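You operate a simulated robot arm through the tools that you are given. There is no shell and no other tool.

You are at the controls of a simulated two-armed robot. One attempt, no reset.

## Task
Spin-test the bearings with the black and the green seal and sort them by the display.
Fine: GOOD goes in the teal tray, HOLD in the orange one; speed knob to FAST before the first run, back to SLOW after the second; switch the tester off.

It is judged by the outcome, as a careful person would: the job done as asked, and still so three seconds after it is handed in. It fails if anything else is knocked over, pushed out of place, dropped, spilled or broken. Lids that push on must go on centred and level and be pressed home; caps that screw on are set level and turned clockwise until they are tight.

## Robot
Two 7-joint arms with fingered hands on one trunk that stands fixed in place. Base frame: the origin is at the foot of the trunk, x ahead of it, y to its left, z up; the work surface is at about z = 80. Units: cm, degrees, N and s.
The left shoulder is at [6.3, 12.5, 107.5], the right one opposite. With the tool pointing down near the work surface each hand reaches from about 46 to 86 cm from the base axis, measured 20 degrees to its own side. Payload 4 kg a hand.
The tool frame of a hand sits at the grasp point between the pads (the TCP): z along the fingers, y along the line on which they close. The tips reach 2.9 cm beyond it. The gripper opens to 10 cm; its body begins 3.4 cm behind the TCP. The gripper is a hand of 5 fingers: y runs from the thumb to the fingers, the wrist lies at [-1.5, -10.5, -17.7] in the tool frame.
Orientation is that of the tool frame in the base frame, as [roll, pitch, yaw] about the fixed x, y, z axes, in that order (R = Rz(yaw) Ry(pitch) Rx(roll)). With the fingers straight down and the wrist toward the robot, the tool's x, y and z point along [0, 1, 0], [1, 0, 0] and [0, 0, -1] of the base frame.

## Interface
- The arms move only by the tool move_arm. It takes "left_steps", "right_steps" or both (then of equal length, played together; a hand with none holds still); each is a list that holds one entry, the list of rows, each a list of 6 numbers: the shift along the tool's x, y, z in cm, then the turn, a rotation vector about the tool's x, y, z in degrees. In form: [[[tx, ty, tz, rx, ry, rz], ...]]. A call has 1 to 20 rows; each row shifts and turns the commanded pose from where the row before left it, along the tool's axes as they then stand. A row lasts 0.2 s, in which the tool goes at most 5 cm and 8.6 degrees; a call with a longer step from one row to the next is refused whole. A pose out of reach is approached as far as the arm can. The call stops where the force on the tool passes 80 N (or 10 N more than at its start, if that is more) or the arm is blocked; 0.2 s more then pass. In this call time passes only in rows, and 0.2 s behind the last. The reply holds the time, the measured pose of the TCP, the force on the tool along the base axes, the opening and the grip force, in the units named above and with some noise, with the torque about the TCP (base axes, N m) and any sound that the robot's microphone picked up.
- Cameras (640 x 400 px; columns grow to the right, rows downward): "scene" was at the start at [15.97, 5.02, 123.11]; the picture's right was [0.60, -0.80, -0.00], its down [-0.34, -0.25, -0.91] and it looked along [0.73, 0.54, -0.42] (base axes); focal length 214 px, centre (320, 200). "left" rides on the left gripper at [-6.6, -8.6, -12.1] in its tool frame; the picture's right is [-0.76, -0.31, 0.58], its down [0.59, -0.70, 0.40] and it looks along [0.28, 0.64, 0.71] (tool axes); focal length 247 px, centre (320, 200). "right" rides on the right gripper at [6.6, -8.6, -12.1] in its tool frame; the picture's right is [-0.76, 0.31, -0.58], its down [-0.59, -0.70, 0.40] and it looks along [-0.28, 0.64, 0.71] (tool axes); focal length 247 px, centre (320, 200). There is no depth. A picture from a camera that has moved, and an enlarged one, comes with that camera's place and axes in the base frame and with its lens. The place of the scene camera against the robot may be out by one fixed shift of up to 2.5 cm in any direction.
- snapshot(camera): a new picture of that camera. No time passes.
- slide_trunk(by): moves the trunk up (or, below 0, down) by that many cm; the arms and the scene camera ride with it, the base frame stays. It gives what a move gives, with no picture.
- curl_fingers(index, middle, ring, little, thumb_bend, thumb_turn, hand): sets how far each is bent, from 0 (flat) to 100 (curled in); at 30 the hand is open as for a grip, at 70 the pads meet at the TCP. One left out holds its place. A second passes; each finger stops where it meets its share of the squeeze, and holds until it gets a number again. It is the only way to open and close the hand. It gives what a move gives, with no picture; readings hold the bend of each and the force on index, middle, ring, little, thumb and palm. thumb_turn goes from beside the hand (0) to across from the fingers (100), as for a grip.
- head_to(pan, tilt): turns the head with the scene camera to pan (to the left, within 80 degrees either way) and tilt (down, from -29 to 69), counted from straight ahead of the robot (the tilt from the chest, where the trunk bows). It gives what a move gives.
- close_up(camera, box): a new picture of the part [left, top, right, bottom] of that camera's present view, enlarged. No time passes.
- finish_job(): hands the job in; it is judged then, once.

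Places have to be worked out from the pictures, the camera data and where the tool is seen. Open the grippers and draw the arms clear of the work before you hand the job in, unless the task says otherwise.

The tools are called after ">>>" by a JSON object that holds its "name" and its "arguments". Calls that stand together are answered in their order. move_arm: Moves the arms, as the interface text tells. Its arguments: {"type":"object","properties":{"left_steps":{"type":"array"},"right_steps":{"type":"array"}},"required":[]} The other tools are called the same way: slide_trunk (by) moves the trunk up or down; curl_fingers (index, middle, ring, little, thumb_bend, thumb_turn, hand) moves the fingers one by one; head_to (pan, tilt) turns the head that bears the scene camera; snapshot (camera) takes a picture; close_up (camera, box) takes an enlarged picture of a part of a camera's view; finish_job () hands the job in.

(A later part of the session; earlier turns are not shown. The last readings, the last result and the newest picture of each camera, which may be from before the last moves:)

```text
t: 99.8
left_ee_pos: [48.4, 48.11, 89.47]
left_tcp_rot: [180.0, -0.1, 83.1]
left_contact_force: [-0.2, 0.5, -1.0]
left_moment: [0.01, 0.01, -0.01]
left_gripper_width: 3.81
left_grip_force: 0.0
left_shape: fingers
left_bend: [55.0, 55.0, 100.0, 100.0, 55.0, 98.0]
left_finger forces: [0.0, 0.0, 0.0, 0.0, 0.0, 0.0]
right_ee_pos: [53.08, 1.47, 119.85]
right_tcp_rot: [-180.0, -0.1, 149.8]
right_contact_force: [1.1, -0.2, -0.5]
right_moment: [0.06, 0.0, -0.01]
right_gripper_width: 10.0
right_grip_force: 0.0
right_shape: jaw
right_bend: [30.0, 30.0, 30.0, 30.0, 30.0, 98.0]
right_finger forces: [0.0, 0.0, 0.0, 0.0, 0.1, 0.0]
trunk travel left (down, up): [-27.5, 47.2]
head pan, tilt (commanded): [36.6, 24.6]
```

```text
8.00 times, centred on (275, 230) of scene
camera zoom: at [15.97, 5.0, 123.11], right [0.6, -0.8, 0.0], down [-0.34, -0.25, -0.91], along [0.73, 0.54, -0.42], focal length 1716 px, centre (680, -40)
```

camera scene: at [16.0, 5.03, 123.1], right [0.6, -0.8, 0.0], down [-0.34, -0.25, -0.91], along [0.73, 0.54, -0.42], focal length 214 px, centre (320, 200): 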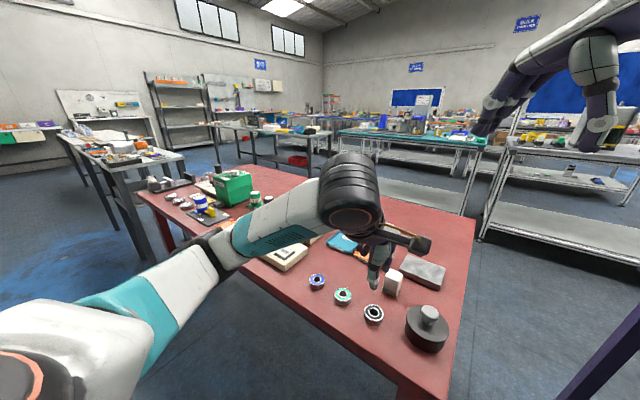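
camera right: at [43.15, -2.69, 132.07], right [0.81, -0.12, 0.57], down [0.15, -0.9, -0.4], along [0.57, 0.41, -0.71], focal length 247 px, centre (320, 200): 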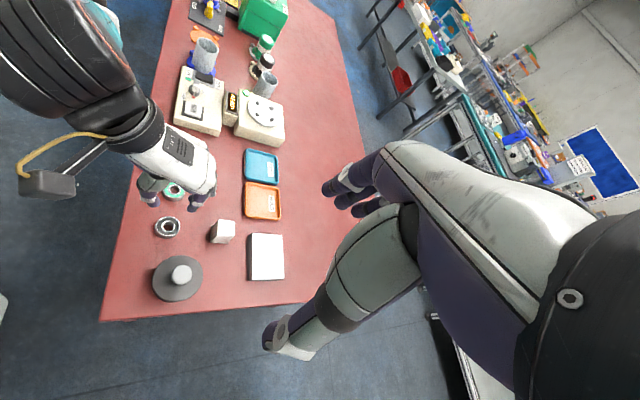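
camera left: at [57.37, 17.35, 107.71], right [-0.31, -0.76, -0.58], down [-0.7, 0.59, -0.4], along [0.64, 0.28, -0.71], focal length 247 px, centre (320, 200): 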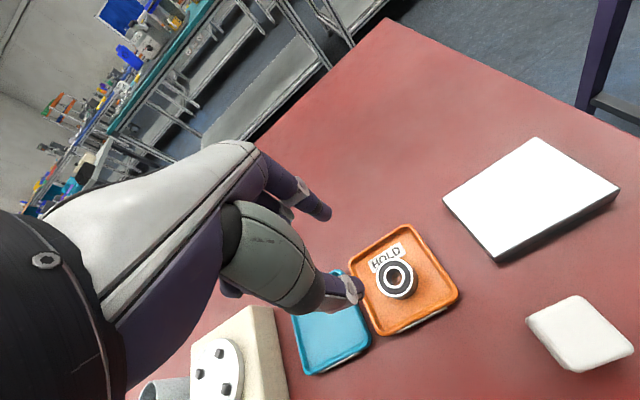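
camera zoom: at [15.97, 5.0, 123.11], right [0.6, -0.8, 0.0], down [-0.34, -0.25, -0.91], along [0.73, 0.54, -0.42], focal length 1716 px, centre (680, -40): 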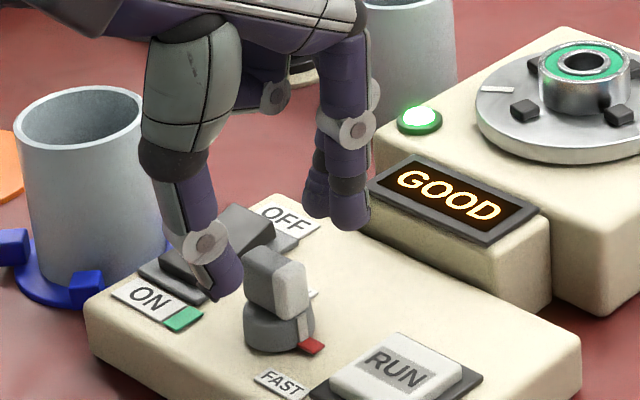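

Fingers and thumb straddle the ridge. I go down the last 1.1 cm and close firmly.

>>> {"name": "move_arm", "arguments": {"left_steps": [[[0, 0, 0.6, 0, 0, 0], [0, 0, 0.5, 0, 0, 0], [0, 0, 0, 0, 0, 0]]]}}

>>> {"name": "curl_fingers", "arguments": {"hand": "left", "index": 66, "middle": 66, "thumb_bend": 66}}

```text
t: 100.6
left_ee_pos: [48.31, 48.3, 88.35]
left_tcp_rot: [180.0, -0.1, 83.0]
left_contact_force: [1.3, 0.4, -0.1]
left_moment: [-0.01, -0.02, 0.03]
left_gripper_width: 3.79
left_grip_force: 0.1
left_shape: fingers
left_bend: [55.0, 55.0, 100.0, 100.0, 55.0, 98.0]
left_finger forces: [0.0, 0.0, 0.0, 0.1, 0.0, 0.0]
right_ee_pos: [53.06, 1.57, 119.91]
right_tcp_rot: [-180.0, -0.1, 149.8]
right_contact_force: [0.5, 0.1, -0.4]
right_moment: [-0.01, -0.03, 0.04]
right_gripper_width: 9.97
right_grip_force: 0.1
right_shape: jaw
right_bend: [30.0, 30.0, 30.0, 30.0, 30.0, 98.0]
right_finger forces: [0.1, 0.0, 0.0, 0.0, 0.0, 0.1]
trunk travel left (down, up): [-27.5, 47.2]
head pan, tilt (commanded): [36.6, 24.6]
```

```text
t: 101.6
left_ee_pos: [48.44, 48.22, 88.3]
left_tcp_rot: [179.9, 0.0, 83.0]
left_contact_force: [-0.3, 1.2, -0.7]
left_moment: [-0.01, -0.01, 0.05]
left_gripper_width: 1.25
left_grip_force: 0.6
left_shape: fingers
left_bend: [66.0, 66.0, 100.0, 100.0, 65.0, 98.0]
left_finger forces: [0.1, 0.0, 0.1, 0.1, 0.6, 0.0]
right_ee_pos: [53.06, 1.52, 120.04]
right_tcp_rot: [-180.0, -0.1, 149.7]
right_contact_force: [-0.7, -0.4, 0.6]
right_moment: [0.03, 0.0, 0.0]
right_gripper_width: 10.01
right_grip_force: 0.0
right_shape: jaw
right_bend: [30.0, 30.0, 30.0, 30.0, 30.0, 98.0]
right_finger forces: [0.0, 0.0, 0.1, 0.0, 0.0, 0.0]
trunk travel left (down, up): [-27.5, 47.2]
head pan, tilt (commanded): [36.6, 24.6]
```

Well centred; the thumb just touches. I squeeze and begin turning counter-clockwise.

>>> {"name": "curl_fingers", "arguments": {"hand": "left", "index": 74, "middle": 74, "thumb_bend": 72}}

>>> {"name": "move_arm", "arguments": {"left_steps": [[[0, 0, 0, 0, 0, -8], [0, 0, 0, 0, 0, -8], [0, 0, 0, 0, 0, -8], [0, 0, 0, 0, 0, -8]]]}}

>>> {"name": "close_up", "arguments": {"camera": "left", "box": [330, 205, 430, 305]}}

>>> {"name": "close_up", "arguments": {"camera": "right", "box": [178, 70, 218, 110]}}

```text
t: 102.6
left_ee_pos: [48.47, 48.31, 88.45]
left_tcp_rot: [179.8, 0.0, 83.0]
left_contact_force: [2.5, 1.6, 5.8]
left_moment: [0.1, -0.08, -0.01]
left_gripper_width: 0.18
left_grip_force: 8.1
left_shape: fingers
left_bend: [74.0, 74.0, 100.0, 100.0, 68.0, 97.0]
left_finger forces: [5.9, 6.0, 0.0, 0.1, 3.7, 0.1]
right_ee_pos: [53.02, 1.48, 119.89]
right_tcp_rot: [-180.0, -0.1, 149.8]
right_contact_force: [0.3, -0.7, -0.5]
right_moment: [0.0, -0.01, 0.01]
right_gripper_width: 9.99
right_grip_force: 0.1
right_shape: jaw
right_bend: [30.0, 30.0, 30.0, 30.0, 30.0, 98.0]
right_finger forces: [0.0, 0.0, 0.0, 0.0, 0.0, 0.1]
trunk travel left (down, up): [-27.5, 47.2]
head pan, tilt (commanded): [36.6, 24.6]
```

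```text
t: 103.6
left_ee_pos: [48.35, 48.38, 88.47]
left_tcp_rot: [180.0, -0.2, 115.1]
left_contact_force: [3.8, 6.6, 9.3]
left_moment: [0.26, -0.08, -0.01]
left_gripper_width: 0.16
left_grip_force: 9.3
left_shape: fingers
left_bend: [74.0, 74.0, 100.0, 100.0, 69.0, 98.0]
left_finger forces: [5.2, 10.3, 0.1, 0.1, 2.8, 0.1]
right_ee_pos: [53.01, 1.44, 119.8]
right_tcp_rot: [180.0, -0.1, 149.7]
right_contact_force: [0.0, 0.0, -0.5]
right_moment: [0.04, -0.01, -0.01]
right_gripper_width: 9.98
right_grip_force: 0.1
right_shape: jaw
right_bend: [30.0, 30.0, 30.0, 30.0, 30.0, 98.0]
right_finger forces: [0.0, 0.1, 0.0, 0.1, 0.0, 0.0]
trunk travel left (down, up): [-27.5, 47.2]
head pan, tilt (commanded): [36.6, 24.6]
```

```text
4.00 times, centred on (380, 255) of left
camera zoom: at [43.47, 38.77, 100.52], right [0.04, -0.81, -0.58], down [-0.89, 0.24, -0.4], along [0.46, 0.53, -0.71], focal length 988 px, centre (80, -20)
```

zoom: 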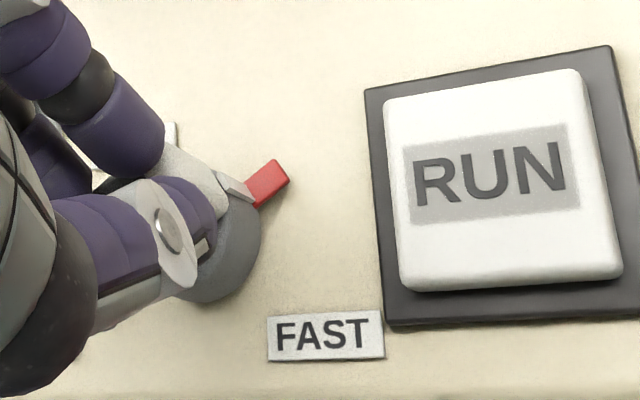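

```text
10.00 times, centred on (198, 90) of right
camera zoom: at [43.09, -2.71, 132.09], right [0.81, -0.12, 0.58], down [0.16, -0.9, -0.4], along [0.57, 0.41, -0.71], focal length 2470 px, centre (1540, 1300)
```

zoom: 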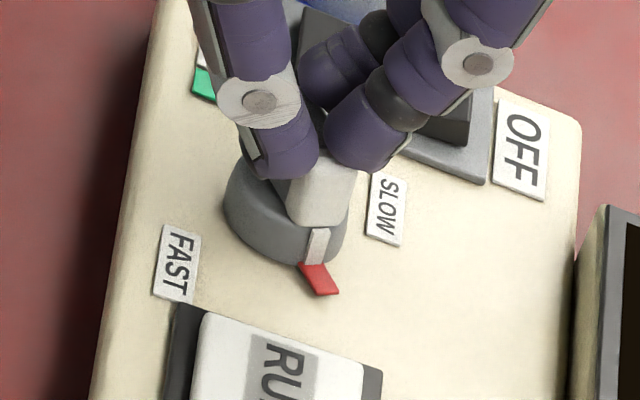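

The pointer follows (about −60° now). I ease up 0.1 cm to relieve the downward push and continue counter-clockwise.

>>> {"name": "move_arm", "arguments": {"left_steps": [[[0, 0, -0.1, 0, 0, -8], [0, 0, 0, 0, 0, -8], [0, 0, 0, 0, 0, -8], [0, 0, 0, 0, 0, -8]]]}}

>>> {"name": "close_up", "arguments": {"camera": "left", "box": [330, 205, 430, 305]}}

>>> {"name": "close_up", "arguments": {"camera": "right", "box": [178, 70, 218, 110]}}

```text
t: 104.6
left_ee_pos: [48.47, 48.08, 88.58]
left_tcp_rot: [179.8, 0.1, 147.1]
left_contact_force: [7.0, 9.0, 13.9]
left_moment: [0.37, -0.14, -0.07]
left_gripper_width: 0.01
left_grip_force: 13.3
left_shape: fingers
left_bend: [73.0, 74.0, 100.0, 100.0, 69.0, 98.0]
left_finger forces: [5.4, 20.0, 0.0, 0.1, 1.7, 0.0]
right_ee_pos: [53.01, 1.45, 119.88]
right_tcp_rot: [-180.0, -0.1, 149.8]
right_contact_force: [0.5, 1.0, -0.5]
right_moment: [0.01, 0.0, -0.02]
right_gripper_width: 9.98
right_grip_force: 0.0
right_shape: jaw
right_bend: [30.0, 30.0, 30.0, 30.0, 30.0, 98.0]
right_finger forces: [0.0, 0.1, 0.0, 0.0, 0.0, 0.0]
trunk travel left (down, up): [-27.5, 47.2]
head pan, tilt (commanded): [36.6, 24.6]
```

```text
4.00 times, centred on (380, 255) of left
camera zoom: at [49.23, 37.6, 100.61], right [0.47, -0.67, -0.58], down [-0.88, -0.27, -0.4], along [0.11, 0.69, -0.71], focal length 988 px, centre (80, -20)
```

zoom: 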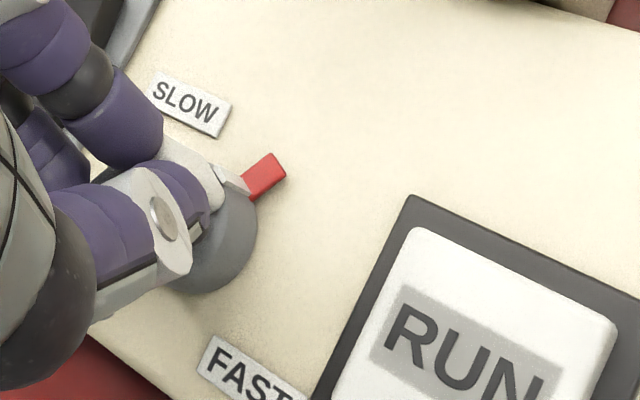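

```text
10.00 times, centred on (198, 90) of right
camera zoom: at [43.08, -2.71, 132.09], right [0.81, -0.12, 0.58], down [0.16, -0.9, -0.4], along [0.57, 0.41, -0.71], focal length 2470 px, centre (1540, 1300)
```

zoom: 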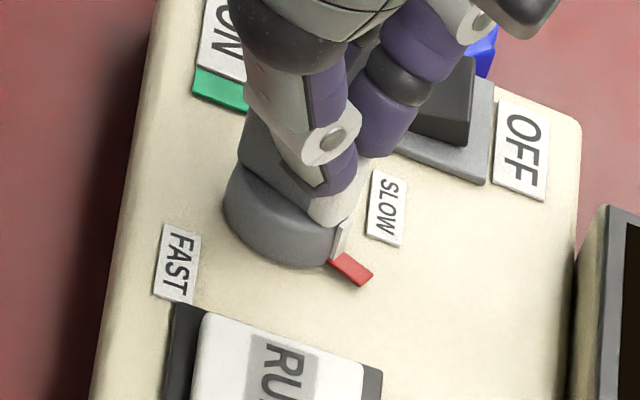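

The middle fingertip is pressing hard (20 N), so I relax it a little while keeping the index–thumb pinch.

>>> {"name": "curl_fingers", "arguments": {"hand": "left", "middle": 66, "index": 72}}

>>> {"name": "close_up", "arguments": {"camera": "scene", "box": [255, 215, 300, 255]}}

```text
t: 105.6
left_ee_pos: [48.47, 48.28, 88.59]
left_tcp_rot: [179.9, 0.1, 147.0]
left_contact_force: [3.9, 3.5, 21.8]
left_moment: [0.33, -0.04, -0.03]
left_gripper_width: 0.02
left_grip_force: 15.1
left_shape: fingers
left_bend: [72.0, 73.0, 100.0, 100.0, 71.0, 98.0]
left_finger forces: [2.2, 25.0, 0.0, 0.0, 1.5, 0.0]
right_ee_pos: [53.08, 1.41, 120.01]
right_tcp_rot: [179.9, -0.1, 149.9]
right_contact_force: [0.5, 0.6, 0.3]
right_moment: [-0.01, 0.04, -0.02]
right_gripper_width: 9.99
right_grip_force: 0.1
right_shape: jaw
right_bend: [30.0, 30.0, 30.0, 30.0, 30.0, 98.0]
right_finger forces: [0.1, 0.0, 0.1, 0.0, 0.0, 0.1]
trunk travel left (down, up): [-27.5, 47.2]
head pan, tilt (commanded): [36.6, 24.6]
```

```text
10.00 times, centred on (278, 235) of scene
camera zoom: at [15.87, 4.89, 123.14], right [0.6, -0.8, 0.0], down [-0.33, -0.25, -0.91], along [0.73, 0.54, -0.42], focal length 2145 px, centre (745, -150)
```

zoom: 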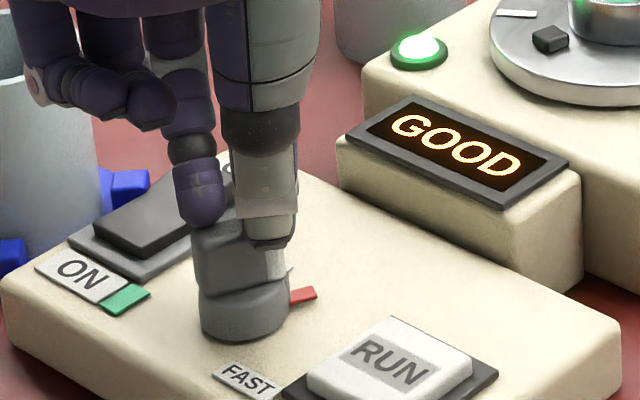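

The middle finger is wedged past the ridge's end. I stop turning, curl it back in, open index and thumb, and lift straight off before re-gripping.

>>> {"name": "curl_fingers", "arguments": {"hand": "left", "middle": 75, "index": 60, "thumb_bend": 60}}

>>> {"name": "move_arm", "arguments": {"left_steps": [[[0, 0, -0.3, 0, 0, 0], [0, 0, -0.5, 0, 0, 0], [0, 0, -1, 0, 0, 0], [0, 0, -1.5, 0, 0, 0], [0, 0, 0, 0, 0, 0]]]}}

>>> {"name": "close_up", "arguments": {"camera": "left", "box": [300, 180, 440, 320]}}

>>> {"name": "close_up", "arguments": {"camera": "right", "box": [175, 65, 225, 115]}}

>>> {"name": "close_up", "arguments": {"camera": "scene", "box": [250, 210, 310, 260]}}

```text
t: 106.6
left_ee_pos: [48.18, 48.36, 88.43]
left_tcp_rot: [179.9, 0.0, 146.9]
left_contact_force: [-5.1, 6.4, 16.6]
left_moment: [0.26, 0.02, 0.02]
left_gripper_width: 1.56
left_grip_force: 10.8
left_shape: fingers
left_bend: [66.0, 74.0, 100.0, 100.0, 60.0, 98.0]
left_finger forces: [12.7, 10.4, 0.0, 0.0, 0.1, 0.0]
right_ee_pos: [52.94, 1.4, 119.98]
right_tcp_rot: [179.8, -0.1, 149.9]
right_contact_force: [0.2, 0.4, -0.4]
right_moment: [0.0, 0.02, 0.02]
right_gripper_width: 9.99
right_grip_force: 0.0
right_shape: jaw
right_bend: [30.0, 30.0, 30.0, 30.0, 30.0, 98.0]
right_finger forces: [0.1, 0.0, 0.0, 0.0, 0.1, 0.1]
trunk travel left (down, up): [-27.5, 47.2]
head pan, tilt (commanded): [36.6, 24.6]
```

```text
t: 107.8
left_ee_pos: [48.41, 48.39, 91.78]
left_tcp_rot: [-180.0, -0.1, 147.0]
left_contact_force: [-0.7, -0.1, -0.8]
left_moment: [0.01, -0.04, 0.0]
left_gripper_width: 2.49
left_grip_force: 0.0
left_shape: fingers
left_bend: [60.0, 75.0, 100.0, 100.0, 60.0, 98.0]
left_finger forces: [0.1, 0.0, 0.1, 0.0, 0.1, 0.0]
right_ee_pos: [53.1, 1.5, 119.88]
right_tcp_rot: [179.9, 0.0, 149.8]
right_contact_force: [-0.8, 0.2, -0.7]
right_moment: [0.02, 0.04, -0.02]
right_gripper_width: 9.99
right_grip_force: 0.1
right_shape: jaw
right_bend: [30.0, 30.0, 30.0, 30.0, 30.0, 98.0]
right_finger forces: [0.0, 0.0, 0.1, 0.0, 0.0, 0.0]
trunk travel left (down, up): [-27.5, 47.2]
head pan, tilt (commanded): [36.6, 24.6]
```

```text
2.86 times, centred on (370, 250) of left
camera zoom: at [49.3, 37.62, 103.9], right [0.47, -0.67, -0.58], down [-0.88, -0.27, -0.4], along [0.11, 0.69, -0.71], focal length 706 px, centre (177, 57)
```

zoom: 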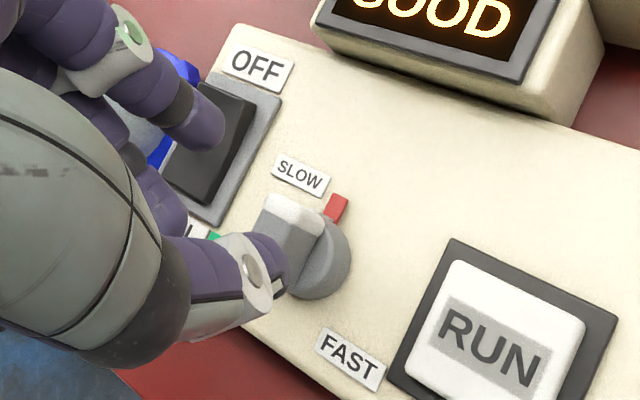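

```text
8.00 times, centred on (200, 90) of right
camera zoom: at [43.13, -2.7, 132.07], right [0.81, -0.12, 0.58], down [0.15, -0.9, -0.4], along [0.57, 0.41, -0.71], focal length 1976 px, centre (1280, 1080)
```

zoom: 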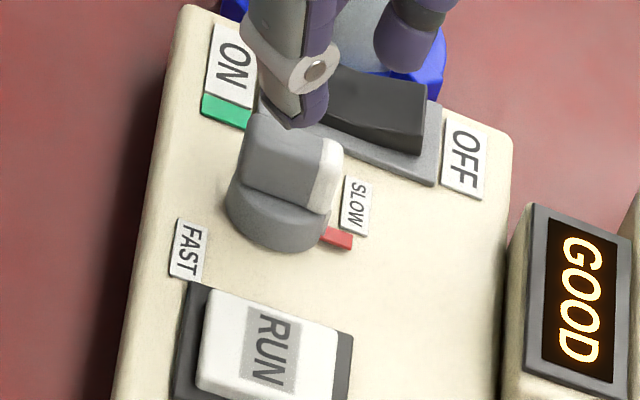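

```text
8.00 times, centred on (280, 235) of scene
camera zoom: at [15.98, 5.01, 123.1], right [0.6, -0.8, 0.0], down [-0.34, -0.25, -0.91], along [0.73, 0.54, -0.42], focal length 1716 px, centre (640, -80)
```

zoom: 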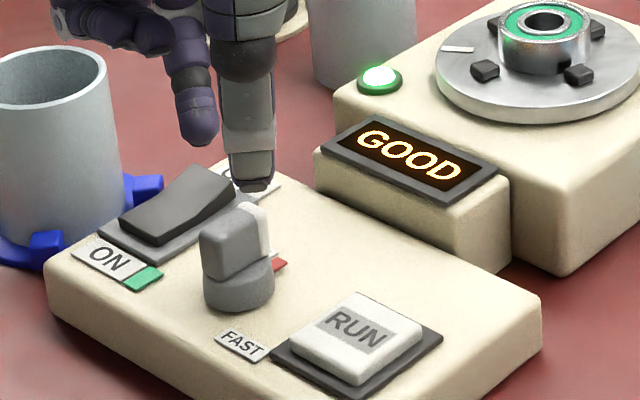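

The knob swung back: the red pointer now stands exactly where it was at the start, by SLOW. I rise clear and compare it with the starting picture at the same zoom.

>>> {"name": "move_arm", "arguments": {"left_steps": [[[0, 0, -2, 0, 0, 0], [0, 0, -3, 0, 0, 0], [0, 0, -3, 0, 0, 0], [0, 0, 0, 0, 0, 0]]]}}

>>> {"name": "close_up", "arguments": {"camera": "right", "box": [165, 60, 235, 140]}}

>>> {"name": "close_up", "arguments": {"camera": "scene", "box": [244, 225, 309, 270]}}

>>> {"name": "close_up", "arguments": {"camera": "left", "box": [340, 180, 500, 340]}}

```text
t: 108.8
left_ee_pos: [48.28, 48.52, 99.81]
left_tcp_rot: [-179.8, 0.0, 146.9]
left_contact_force: [-0.1, 0.1, -0.2]
left_moment: [0.0, -0.01, -0.03]
left_gripper_width: 2.47
left_grip_force: 0.2
left_shape: fingers
left_bend: [60.0, 75.0, 100.0, 100.0, 60.0, 98.0]
left_finger forces: [0.0, 0.0, 0.1, 0.1, 0.1, 0.1]
right_ee_pos: [53.12, 1.48, 119.76]
right_tcp_rot: [-180.0, -0.1, 149.8]
right_contact_force: [-0.2, 0.3, 0.5]
right_moment: [0.02, 0.05, -0.03]
right_gripper_width: 10.0
right_grip_force: 0.1
right_shape: jaw
right_bend: [30.0, 30.0, 30.0, 30.0, 30.0, 98.0]
right_finger forces: [0.0, 0.0, 0.0, 0.1, 0.0, 0.1]
trunk travel left (down, up): [-27.5, 47.2]
head pan, tilt (commanded): [36.6, 24.6]
```

```text
5.00 times, centred on (200, 100) of right
camera zoom: at [43.12, -2.7, 132.07], right [0.81, -0.12, 0.58], down [0.15, -0.9, -0.4], along [0.57, 0.41, -0.71], focal length 1235 px, centre (920, 700)
```

zoom: 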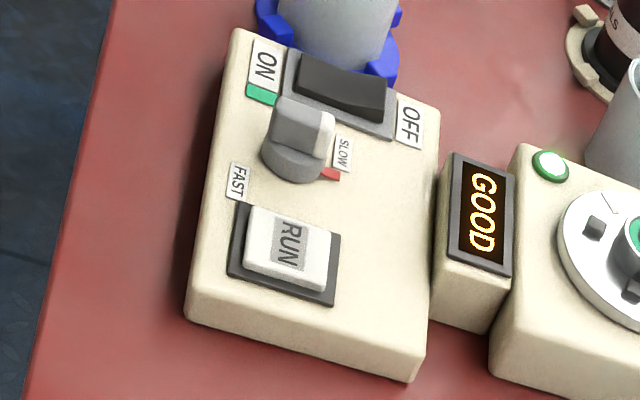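

```text
8.89 times, centred on (276, 248) of scene
camera zoom: at [15.98, 5.01, 123.1], right [0.6, -0.8, 0.0], down [-0.34, -0.25, -0.91], along [0.73, 0.54, -0.42], focal length 1906 px, centre (707, -222)
```

zoom: 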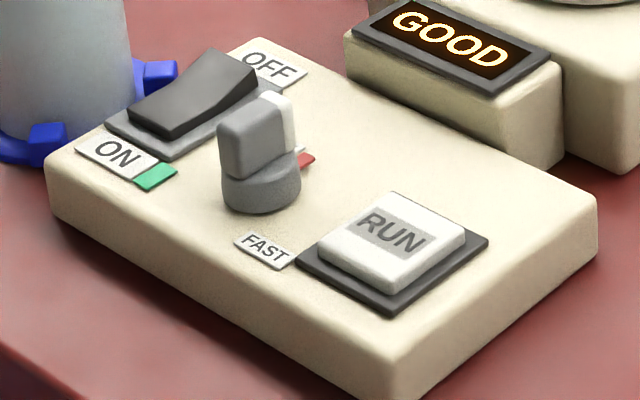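

```text
2.50 times, centred on (420, 260) of left
camera zoom: at [49.21, 37.65, 111.84], right [0.47, -0.67, -0.58], down [-0.88, -0.27, -0.4], along [0.11, 0.69, -0.71], focal length 617 px, centre (70, 50)
```

zoom: 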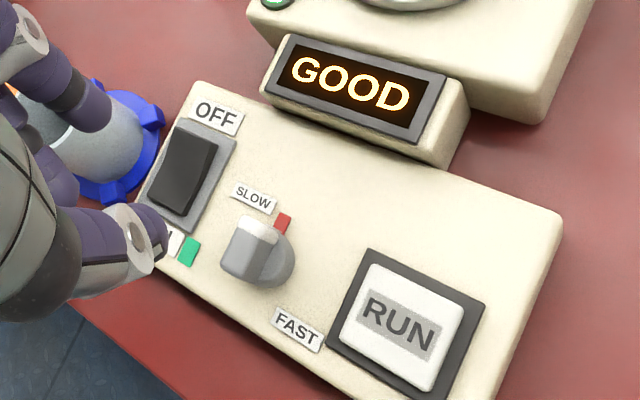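

The knob matches the starting SLOW picture exactly. Now I fetch the green bearing: pegs stand at about −15°, so I come in at yaw 119.5 to pass between them.

>>> {"name": "move_arm", "arguments": {"left_steps": [[[0, 0, 0, 0, 0, 6.9], [0, 0, 0, 0, 0, 6.9], [0, 0, 0, 0, 0, 6.9], [0, 0, 0, 0, 0, 6.8], [-2.04, 3.6, 0, 0, 0, 0], [-2.04, 3.6, 0, 0, 0, 0], [-2.04, 3.6, 0, 0, 0, 0], [-2.04, 3.6, 0, 0, 0, 0], [0, 0, 0, 0, 0, 0]]]}}

>>> {"name": "curl_fingers", "arguments": {"hand": "left", "index": 46, "middle": 100, "thumb_bend": 46}}

>>> {"name": "close_up", "arguments": {"camera": "left", "box": [270, 170, 450, 350]}}

>>> {"name": "close_up", "arguments": {"camera": "scene", "box": [260, 150, 350, 240]}}

```text
t: 110.8
left_ee_pos: [64.94, 48.58, 99.75]
left_tcp_rot: [-179.9, 0.1, 119.5]
left_contact_force: [0.2, 0.6, -1.0]
left_moment: [0.02, 0.01, 0.0]
left_gripper_width: 2.53
left_grip_force: 0.0
left_shape: fingers
left_bend: [60.0, 75.0, 100.0, 100.0, 60.0, 98.0]
left_finger forces: [0.0, 0.0, 0.0, 0.0, 0.0, 0.0]
right_ee_pos: [53.08, 1.42, 119.85]
right_tcp_rot: [-180.0, -0.1, 149.8]
right_contact_force: [0.8, -0.3, 0.5]
right_moment: [-0.04, -0.01, -0.05]
right_gripper_width: 10.0
right_grip_force: 0.1
right_shape: jaw
right_bend: [30.0, 30.0, 30.0, 30.0, 30.0, 98.0]
right_finger forces: [0.0, 0.1, 0.1, 0.1, 0.1, 0.1]
trunk travel left (down, up): [-27.5, 47.2]
head pan, tilt (commanded): [36.6, 24.6]
```

```text
t: 111.8
left_ee_pos: [64.77, 48.45, 99.8]
left_tcp_rot: [-179.9, -0.1, 119.5]
left_contact_force: [-0.4, -0.1, 0.4]
left_moment: [0.03, 0.01, -0.03]
left_gripper_width: 5.94
left_grip_force: 0.1
left_shape: fingers
left_bend: [46.0, 100.0, 100.0, 100.0, 46.0, 98.0]
left_finger forces: [0.1, 0.0, 0.0, 0.1, 0.0, 0.0]
right_ee_pos: [53.08, 1.55, 119.93]
right_tcp_rot: [-180.0, -0.1, 149.8]
right_contact_force: [-0.7, -0.3, 0.5]
right_moment: [0.0, 0.04, 0.02]
right_gripper_width: 9.99
right_grip_force: 0.1
right_shape: jaw
right_bend: [30.0, 30.0, 30.0, 30.0, 30.0, 98.0]
right_finger forces: [0.0, 0.0, 0.1, 0.0, 0.1, 0.0]
trunk travel left (down, up): [-27.5, 47.2]
head pan, tilt (commanded): [36.6, 24.6]
```

```text
2.22 times, centred on (360, 260) of left
camera zoom: at [60.59, 38.58, 111.88], right [0.1, -0.81, -0.58], down [-0.9, 0.17, -0.4], along [0.42, 0.56, -0.71], focal length 549 px, centre (231, 67)
```

zoom: 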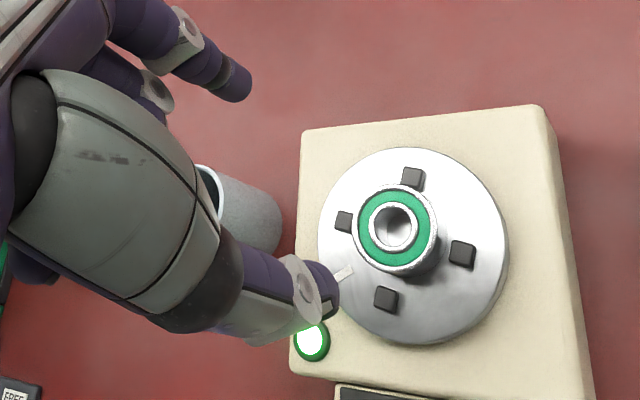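

```text
4.44 times, centred on (305, 195) of scene
camera zoom: at [15.98, 5.01, 123.1], right [0.6, -0.8, 0.0], down [-0.34, -0.25, -0.91], along [0.73, 0.54, -0.42], focal length 953 px, centre (387, 222)
```

zoom: 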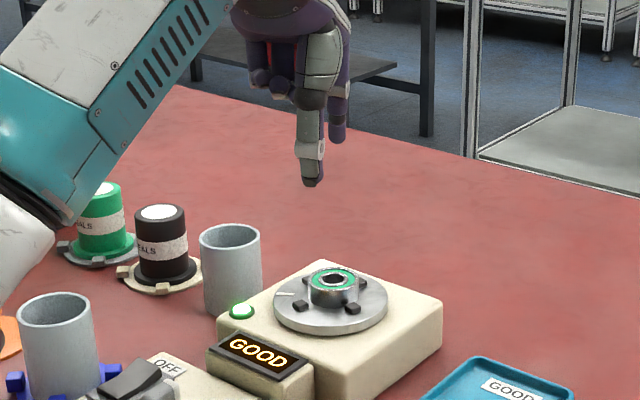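

The bearing is at about (65.2, 47.7); I shift slightly and descend to just above it.

>>> {"name": "move_arm", "arguments": {"left_steps": [[[-0.18, 0.1, 2, 0, 0, 0], [0, 0, 2.5, 0, 0, 0], [0, 0, 2, 0, 0, 0], [0, 0, 1.3, 0, 0, 0], [0, 0, 0, 0, 0, 0]]]}}

>>> {"name": "close_up", "arguments": {"camera": "left", "box": [270, 170, 430, 330]}}

>>> {"name": "close_up", "arguments": {"camera": "right", "box": [235, 65, 305, 135]}}

>>> {"name": "close_up", "arguments": {"camera": "scene", "box": [270, 180, 350, 240]}}

```text
t: 113.0
left_ee_pos: [65.2, 48.29, 91.84]
left_tcp_rot: [179.9, 0.0, 119.6]
left_contact_force: [0.5, 0.0, -0.3]
left_moment: [-0.01, 0.0, 0.01]
left_gripper_width: 5.98
left_grip_force: 0.1
left_shape: fingers
left_bend: [46.0, 100.0, 100.0, 100.0, 46.0, 98.0]
left_finger forces: [0.0, 0.0, 0.1, 0.1, 0.0, 0.0]
right_ee_pos: [53.07, 1.48, 119.86]
right_tcp_rot: [-180.0, -0.1, 149.8]
right_contact_force: [0.9, 0.0, 0.2]
right_moment: [0.01, -0.03, -0.05]
right_gripper_width: 9.97
right_grip_force: 0.0
right_shape: jaw
right_bend: [30.0, 30.0, 30.0, 30.0, 30.0, 98.0]
right_finger forces: [0.0, 0.0, 0.0, 0.1, 0.0, 0.1]
trunk travel left (down, up): [-27.5, 47.2]
head pan, tilt (commanded): [36.6, 24.6]
```

```text
2.50 times, centred on (350, 250) of left
camera zoom: at [60.9, 38.25, 103.94], right [0.11, -0.81, -0.58], down [-0.9, 0.17, -0.4], along [0.42, 0.56, -0.71], focal length 617 px, centre (245, 75)
```

zoom: 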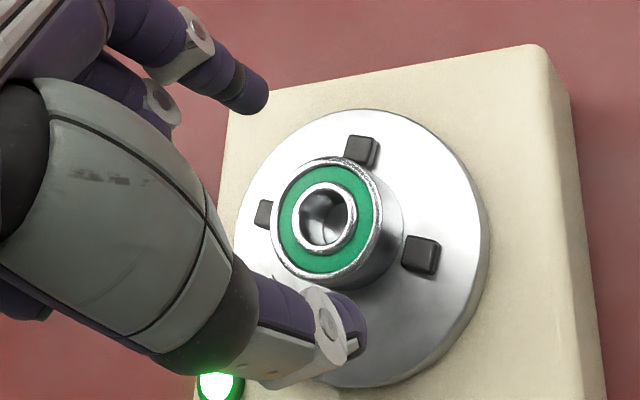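

```text
5.71 times, centred on (270, 100) of right
camera zoom: at [43.13, -2.71, 132.08], right [0.81, -0.12, 0.58], down [0.15, -0.9, -0.4], along [0.57, 0.41, -0.71], focal length 1411 px, centre (606, 771)
```

zoom: 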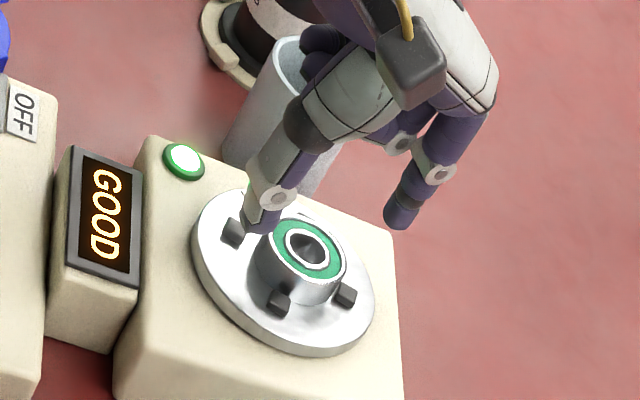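

```text
6.67 times, centred on (310, 210) of scene
camera zoom: at [15.98, 5.0, 123.11], right [0.6, -0.8, 0.0], down [-0.34, -0.25, -0.91], along [0.73, 0.54, -0.42], focal length 1430 px, centre (387, 133)
```

zoom: 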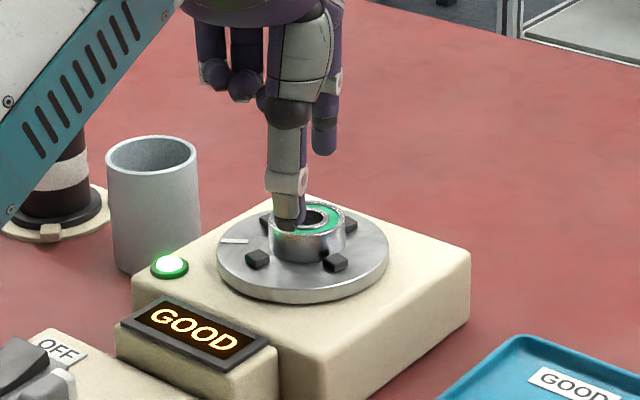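

The line is now about 0.3 cm off to one side; I correct and lower between the pegs.

>>> {"name": "move_arm", "arguments": {"left_steps": [[[0.28, 0, 0, 0, 0, 0], [0, 0, 1, 0, 0, 0], [0, 0, 0, 0, 0, 0]]]}}

>>> {"name": "close_up", "arguments": {"camera": "left", "box": [270, 170, 430, 330]}}

>>> {"name": "close_up", "arguments": {"camera": "right", "box": [240, 80, 300, 130]}}

```text
t: 113.8
left_ee_pos: [64.94, 48.35, 90.7]
left_tcp_rot: [-180.0, 0.0, 119.4]
left_contact_force: [-0.3, -0.3, -0.4]
left_moment: [-0.03, -0.03, -0.01]
left_gripper_width: 5.97
left_grip_force: 0.0
left_shape: fingers
left_bend: [46.0, 100.0, 100.0, 100.0, 46.0, 98.0]
left_finger forces: [0.0, 0.0, 0.1, 0.1, 0.0, 0.0]
right_ee_pos: [53.12, 1.3, 119.85]
right_tcp_rot: [180.0, -0.1, 149.9]
right_contact_force: [0.7, -0.5, 0.6]
right_moment: [-0.02, 0.01, 0.0]
right_gripper_width: 10.0
right_grip_force: 0.1
right_shape: jaw
right_bend: [30.0, 30.0, 30.0, 30.0, 30.0, 98.0]
right_finger forces: [0.1, 0.0, 0.0, 0.0, 0.1, 0.1]
trunk travel left (down, up): [-27.5, 47.2]
head pan, tilt (commanded): [36.6, 24.6]
```

```text
2.50 times, centred on (350, 250) of left
camera zoom: at [60.81, 38.44, 102.88], right [0.11, -0.81, -0.58], down [-0.9, 0.17, -0.4], along [0.42, 0.56, -0.71], focal length 617 px, centre (245, 75)
```

zoom: 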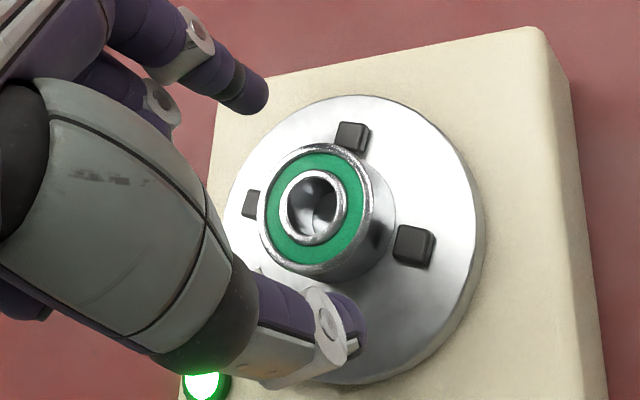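

```text
8.00 times, centred on (270, 105) of right
camera zoom: at [43.13, -2.71, 132.08], right [0.81, -0.12, 0.58], down [0.15, -0.9, -0.4], along [0.57, 0.41, -0.71], focal length 1976 px, centre (720, 960)
```

zoom: 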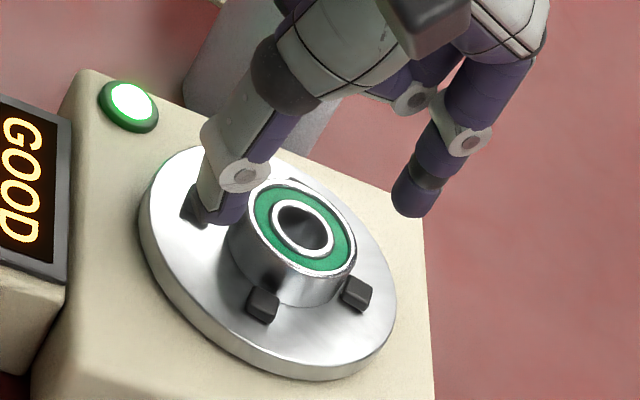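

Alignment is within about 0.1 cm now and the thumb is midway between pegs. I lower the last 1.75 cm and close.

>>> {"name": "move_arm", "arguments": {"left_steps": [[[0.08, 0, 0.8, 0, 0, 0], [0, 0, 0.6, 0, 0, 0], [0, 0, 0.35, 0, 0, 0], [0, 0, 0, 0, 0, 0]]]}}

>>> {"name": "curl_fingers", "arguments": {"hand": "left", "index": 62, "thumb_bend": 62}}

>>> {"name": "close_up", "arguments": {"camera": "left", "box": [270, 170, 430, 330]}}

>>> {"name": "close_up", "arguments": {"camera": "right", "box": [240, 80, 300, 130]}}

```text
t: 114.8
left_ee_pos: [65.05, 48.4, 89.16]
left_tcp_rot: [180.0, 0.0, 119.5]
left_contact_force: [0.7, -0.2, -0.7]
left_moment: [0.01, 0.02, -0.03]
left_gripper_width: 5.95
left_grip_force: 0.0
left_shape: fingers
left_bend: [46.0, 100.0, 100.0, 100.0, 46.0, 98.0]
left_finger forces: [0.0, 0.0, 0.0, 0.0, 0.0, 0.0]
right_ee_pos: [53.17, 1.53, 119.83]
right_tcp_rot: [-180.0, -0.1, 149.8]
right_contact_force: [0.4, -0.1, -0.5]
right_moment: [-0.02, 0.0, 0.02]
right_gripper_width: 10.01
right_grip_force: 0.0
right_shape: jaw
right_bend: [30.0, 30.0, 30.0, 30.0, 30.0, 98.0]
right_finger forces: [0.1, 0.0, 0.0, 0.1, 0.0, 0.0]
trunk travel left (down, up): [-27.5, 47.2]
head pan, tilt (commanded): [36.6, 24.6]
```

```text
t: 115.8
left_ee_pos: [65.07, 48.44, 89.02]
left_tcp_rot: [-180.0, -0.1, 119.5]
left_contact_force: [0.2, 0.2, 0.1]
left_moment: [0.0, 0.02, -0.01]
left_gripper_width: 3.51
left_grip_force: 4.3
left_shape: fingers
left_bend: [57.0, 100.0, 100.0, 100.0, 58.0, 98.0]
left_finger forces: [4.6, 0.0, 0.1, 0.0, 4.4, 0.1]
right_ee_pos: [53.19, 1.37, 119.83]
right_tcp_rot: [-180.0, 0.0, 149.8]
right_contact_force: [-0.2, 0.6, -0.5]
right_moment: [0.0, -0.04, 0.0]
right_gripper_width: 9.99
right_grip_force: 0.1
right_shape: jaw
right_bend: [30.0, 30.0, 30.0, 30.0, 30.0, 98.0]
right_finger forces: [0.0, 0.0, 0.1, 0.0, 0.0, 0.1]
trunk travel left (down, up): [-27.5, 47.2]
head pan, tilt (commanded): [36.6, 24.6]
```

```text
2.50 times, centred on (350, 250) of left
camera zoom: at [60.8, 38.55, 101.18], right [0.11, -0.81, -0.58], down [-0.9, 0.17, -0.4], along [0.42, 0.56, -0.71], focal length 617 px, centre (245, 75)
```

zoom: 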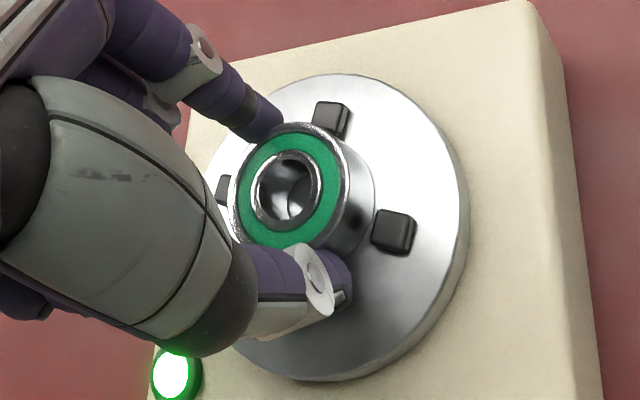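

```text
8.00 times, centred on (270, 105) of right
camera zoom: at [43.13, -2.7, 132.07], right [0.81, -0.12, 0.57], down [0.15, -0.9, -0.4], along [0.57, 0.41, -0.71], focal length 1976 px, centre (720, 960)
```

zoom: 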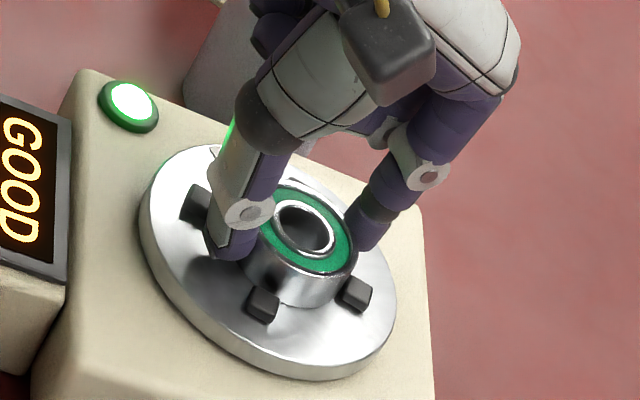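

Pinch is even at 4.6 / 4.4 N. I lift the green bearing clear and carry it over the teal GOOD tray.

>>> {"name": "move_arm", "arguments": {"left_steps": [[[0, 0, -0.4, 0, 0, 0], [0, 0, -0.8, 0, 0, 0], [0, 0, -1.2, 0, 0, 0], [0, 0, -1.8, 0, 0, 0], [0, 0, -2, 0, 0, 0], [0, 0, -2, 0, 0, 0], [0, 0, 0, 0, 0, 7.4], [0, 0, 0, 0, 0, 7.4], [0, 0, 0, 0, 0, 7.4], [0, 0, 0, 0, 0, 7.3], [-4.7, 0.4, 0, 0, 0, 0], [-4.7, 0.4, 0, 0, 0, 0], [-4.7, 0.4, 0, 0, 0, 0], [0, 0, 3, 0, 0, 0], [0, 0, 3, 0, 0, 0], [0, 0, 0, 0, 0, 0]]]}}

>>> {"name": "snapshot", "arguments": {"camera": "left"}}

>>> {"name": "close_up", "arguments": {"camera": "right", "box": [215, 110, 315, 220]}}

>>> {"name": "close_up", "arguments": {"camera": "scene", "box": [310, 180, 410, 280]}}

```text
t: 119.2
left_ee_pos: [66.21, 34.33, 91.3]
left_tcp_rot: [-180.0, 0.0, 89.9]
left_contact_force: [0.2, -0.5, -1.0]
left_moment: [-0.01, -0.01, 0.01]
left_gripper_width: 3.51
left_grip_force: 4.4
left_shape: fingers
left_bend: [57.0, 100.0, 100.0, 100.0, 58.0, 97.0]
left_finger forces: [4.4, 0.0, 0.0, 0.0, 4.6, 0.0]
right_ee_pos: [53.09, 1.44, 119.88]
right_tcp_rot: [-179.9, -0.2, 149.8]
right_contact_force: [0.7, -0.2, 0.9]
right_moment: [-0.03, 0.0, 0.01]
right_gripper_width: 9.99
right_grip_force: 0.1
right_shape: jaw
right_bend: [30.0, 30.0, 30.0, 30.0, 30.0, 98.0]
right_finger forces: [0.1, 0.0, 0.0, 0.0, 0.0, 0.1]
trunk travel left (down, up): [-27.5, 47.2]
head pan, tilt (commanded): [36.6, 24.6]
```

```text
taken
camera left: at [57.63, 27.72, 103.46], right [-0.31, -0.76, -0.58], down [-0.7, 0.59, -0.4], along [0.64, 0.28, -0.71], focal length 247 px, centre (320, 200)
```

left: 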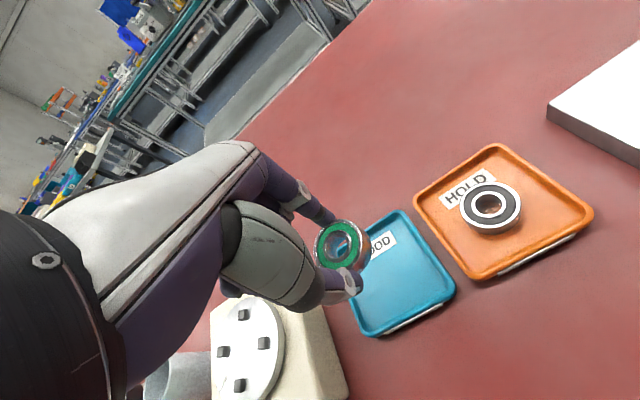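

```text
3.64 times, centred on (265, 165) of right
camera zoom: at [43.13, -2.74, 132.08], right [0.81, -0.12, 0.58], down [0.15, -0.9, -0.4], along [0.57, 0.41, -0.71], focal length 898 px, centre (520, 327)
```

zoom: 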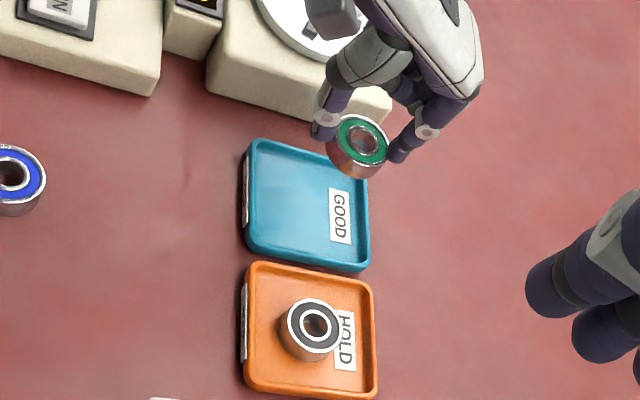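

```text
4.00 times, centred on (360, 230) of scene
camera zoom: at [15.98, 4.99, 123.11], right [0.6, -0.8, 0.0], down [-0.34, -0.25, -0.91], along [0.73, 0.54, -0.42], focal length 858 px, centre (160, 80)
```

zoom: 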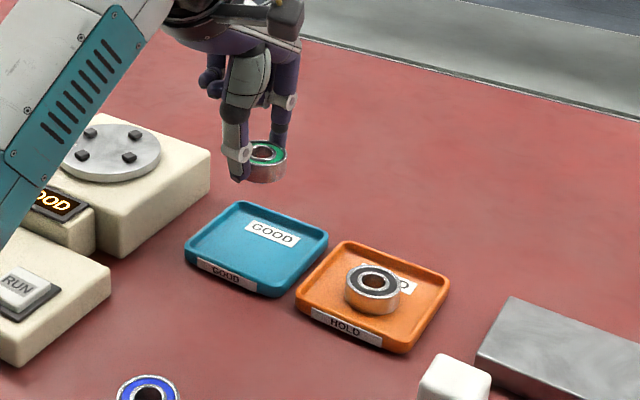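

The bearing hangs over the teal tray's centre (about 66.0, 33.5). I lower it in, keeping an eye on the tester's side next to the tucked fingers.

>>> {"name": "move_arm", "arguments": {"left_steps": [[[-0.15, -0.12, 0, 0, 0, 0], [0, 0, 2, 0, 0, 0], [0, 0, 2, 0, 0, 0], [0, 0, 1.5, 0, 0, 0], [0, 0, 1.0, 0, 0, 0], [0, 0, 0, 0, 0, 0]]]}}

>>> {"name": "close_up", "arguments": {"camera": "left", "box": [280, 180, 440, 320]}}

>>> {"name": "close_up", "arguments": {"camera": "scene", "box": [320, 190, 400, 260]}}

>>> {"name": "close_up", "arguments": {"camera": "right", "box": [225, 110, 315, 200]}}

```text
t: 120.6
left_ee_pos: [66.24, 34.06, 84.99]
left_tcp_rot: [-180.0, 0.0, 90.0]
left_contact_force: [0.3, 0.1, -1.4]
left_moment: [0.01, 0.0, -0.02]
left_gripper_width: 3.52
left_grip_force: 4.8
left_shape: fingers
left_bend: [57.0, 100.0, 100.0, 100.0, 58.0, 97.0]
left_finger forces: [4.4, 0.0, 0.0, 0.0, 4.4, 0.0]
right_ee_pos: [53.03, 1.57, 119.86]
right_tcp_rot: [-180.0, -0.1, 149.8]
right_contact_force: [-0.7, -0.4, 0.3]
right_moment: [0.01, 0.0, 0.0]
right_gripper_width: 9.99
right_grip_force: 0.2
right_shape: jaw
right_bend: [30.0, 30.0, 30.0, 30.0, 30.0, 98.0]
right_finger forces: [0.0, 0.0, 0.0, 0.0, 0.1, 0.1]
trunk travel left (down, up): [-27.5, 47.2]
head pan, tilt (commanded): [36.6, 24.6]
```

```text
2.86 times, centred on (360, 250) of left
camera zoom: at [57.63, 27.59, 97.14], right [-0.31, -0.76, -0.58], down [-0.7, 0.59, -0.4], along [0.64, 0.28, -0.71], focal length 706 px, centre (206, 57)
```

zoom: 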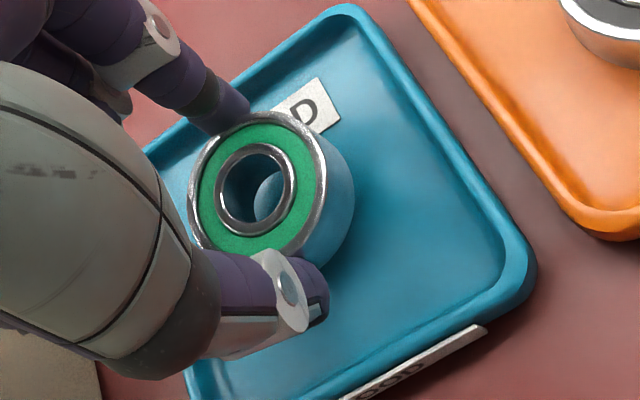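

```text
5.71 times, centred on (360, 225) of scene
camera zoom: at [15.99, 5.0, 123.1], right [0.6, -0.8, 0.0], down [-0.34, -0.25, -0.91], along [0.73, 0.54, -0.42], focal length 1226 px, centre (91, 57)
```

zoom: 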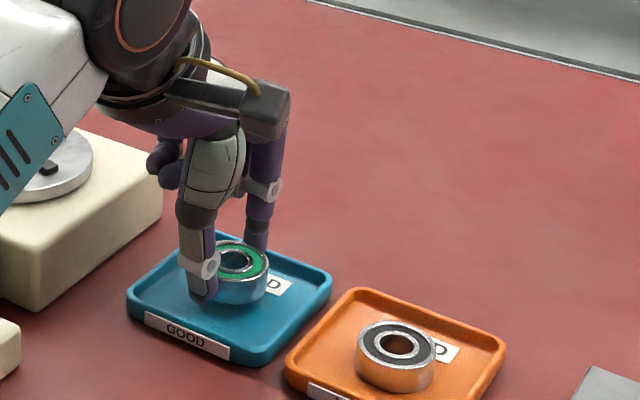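

```text
4.44 times, centred on (270, 155) of right
camera zoom: at [43.13, -2.71, 132.07], right [0.81, -0.12, 0.57], down [0.15, -0.9, -0.4], along [0.57, 0.41, -0.71], focal length 1098 px, centre (542, 400)
```

zoom: 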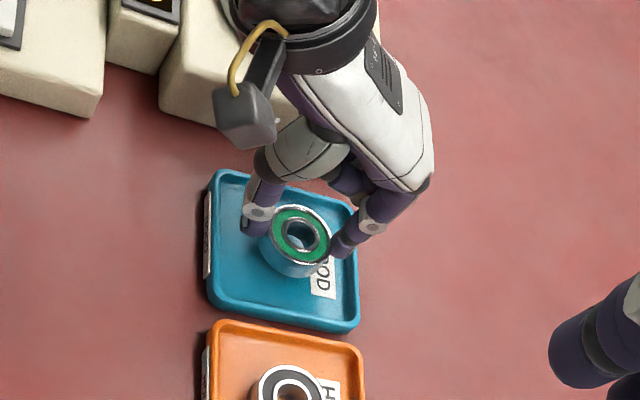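

The bearing is centred in the teal tray. I lower the last few millimetres to contact.

>>> {"name": "move_arm", "arguments": {"left_steps": [[[0, 0, 0.35, 0, 0, 0], [0, 0, 0.3, 0, 0, 0], [0, 0, 0.15, 0, 0, 0], [0, 0, 0, 0, 0, 0]]]}}

```text
t: 121.6
left_ee_pos: [65.92, 34.19, 84.21]
left_tcp_rot: [180.0, 0.0, 90.0]
left_contact_force: [-0.8, -0.3, -0.5]
left_moment: [0.0, -0.04, 0.04]
left_gripper_width: 3.49
left_grip_force: 3.9
left_shape: fingers
left_bend: [57.0, 100.0, 100.0, 100.0, 58.0, 97.0]
left_finger forces: [4.5, 0.0, 0.0, 0.0, 4.4, 0.0]
right_ee_pos: [53.09, 1.45, 119.83]
right_tcp_rot: [179.9, -0.1, 149.8]
right_contact_force: [0.5, 0.5, 0.7]
right_moment: [0.01, 0.0, -0.03]
right_gripper_width: 9.97
right_grip_force: 0.0
right_shape: jaw
right_bend: [30.0, 30.0, 30.0, 30.0, 30.0, 98.0]
right_finger forces: [0.1, 0.0, 0.0, 0.0, 0.0, 0.0]
trunk travel left (down, up): [-27.5, 47.2]
head pan, tilt (commanded): [36.6, 24.6]
```

Not quite down yet (still −0.5 N of weight). I ease down another 0.2 cm.

>>> {"name": "move_arm", "arguments": {"left_steps": [[[0, 0, 0.12, 0, 0, 0], [0, 0, 0.1, 0, 0, 0], [0, 0, 0, 0, 0, 0]]]}}

>>> {"name": "close_up", "arguments": {"camera": "scene", "box": [330, 205, 390, 255]}}

```text
t: 122.4
left_ee_pos: [66.11, 34.17, 84.01]
left_tcp_rot: [180.0, 0.0, 89.9]
left_contact_force: [0.8, -0.7, 5.1]
left_moment: [0.02, -0.02, 0.0]
left_gripper_width: 3.47
left_grip_force: 5.4
left_shape: fingers
left_bend: [57.0, 100.0, 100.0, 100.0, 58.0, 97.0]
left_finger forces: [5.2, 0.0, 0.0, 0.0, 5.0, 0.1]
right_ee_pos: [53.11, 1.33, 119.9]
right_tcp_rot: [-180.0, -0.1, 149.8]
right_contact_force: [1.1, 0.6, 0.7]
right_moment: [0.0, 0.0, 0.02]
right_gripper_width: 10.01
right_grip_force: 0.1
right_shape: jaw
right_bend: [30.0, 30.0, 30.0, 30.0, 30.0, 98.0]
right_finger forces: [0.0, 0.0, 0.0, 0.0, 0.0, 0.1]
trunk travel left (down, up): [-27.5, 47.2]
head pan, tilt (commanded): [36.6, 24.6]
```

```text
8.00 times, centred on (360, 230) of scene
camera zoom: at [15.94, 4.98, 123.12], right [0.6, -0.8, 0.0], down [-0.33, -0.25, -0.91], along [0.73, 0.54, -0.42], focal length 1716 px, centre (0, -40)
```

zoom: 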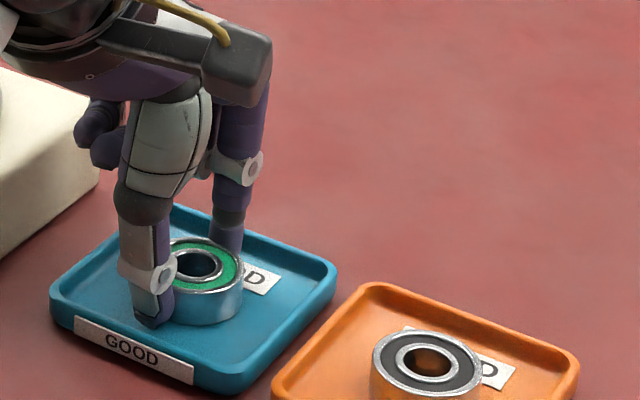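

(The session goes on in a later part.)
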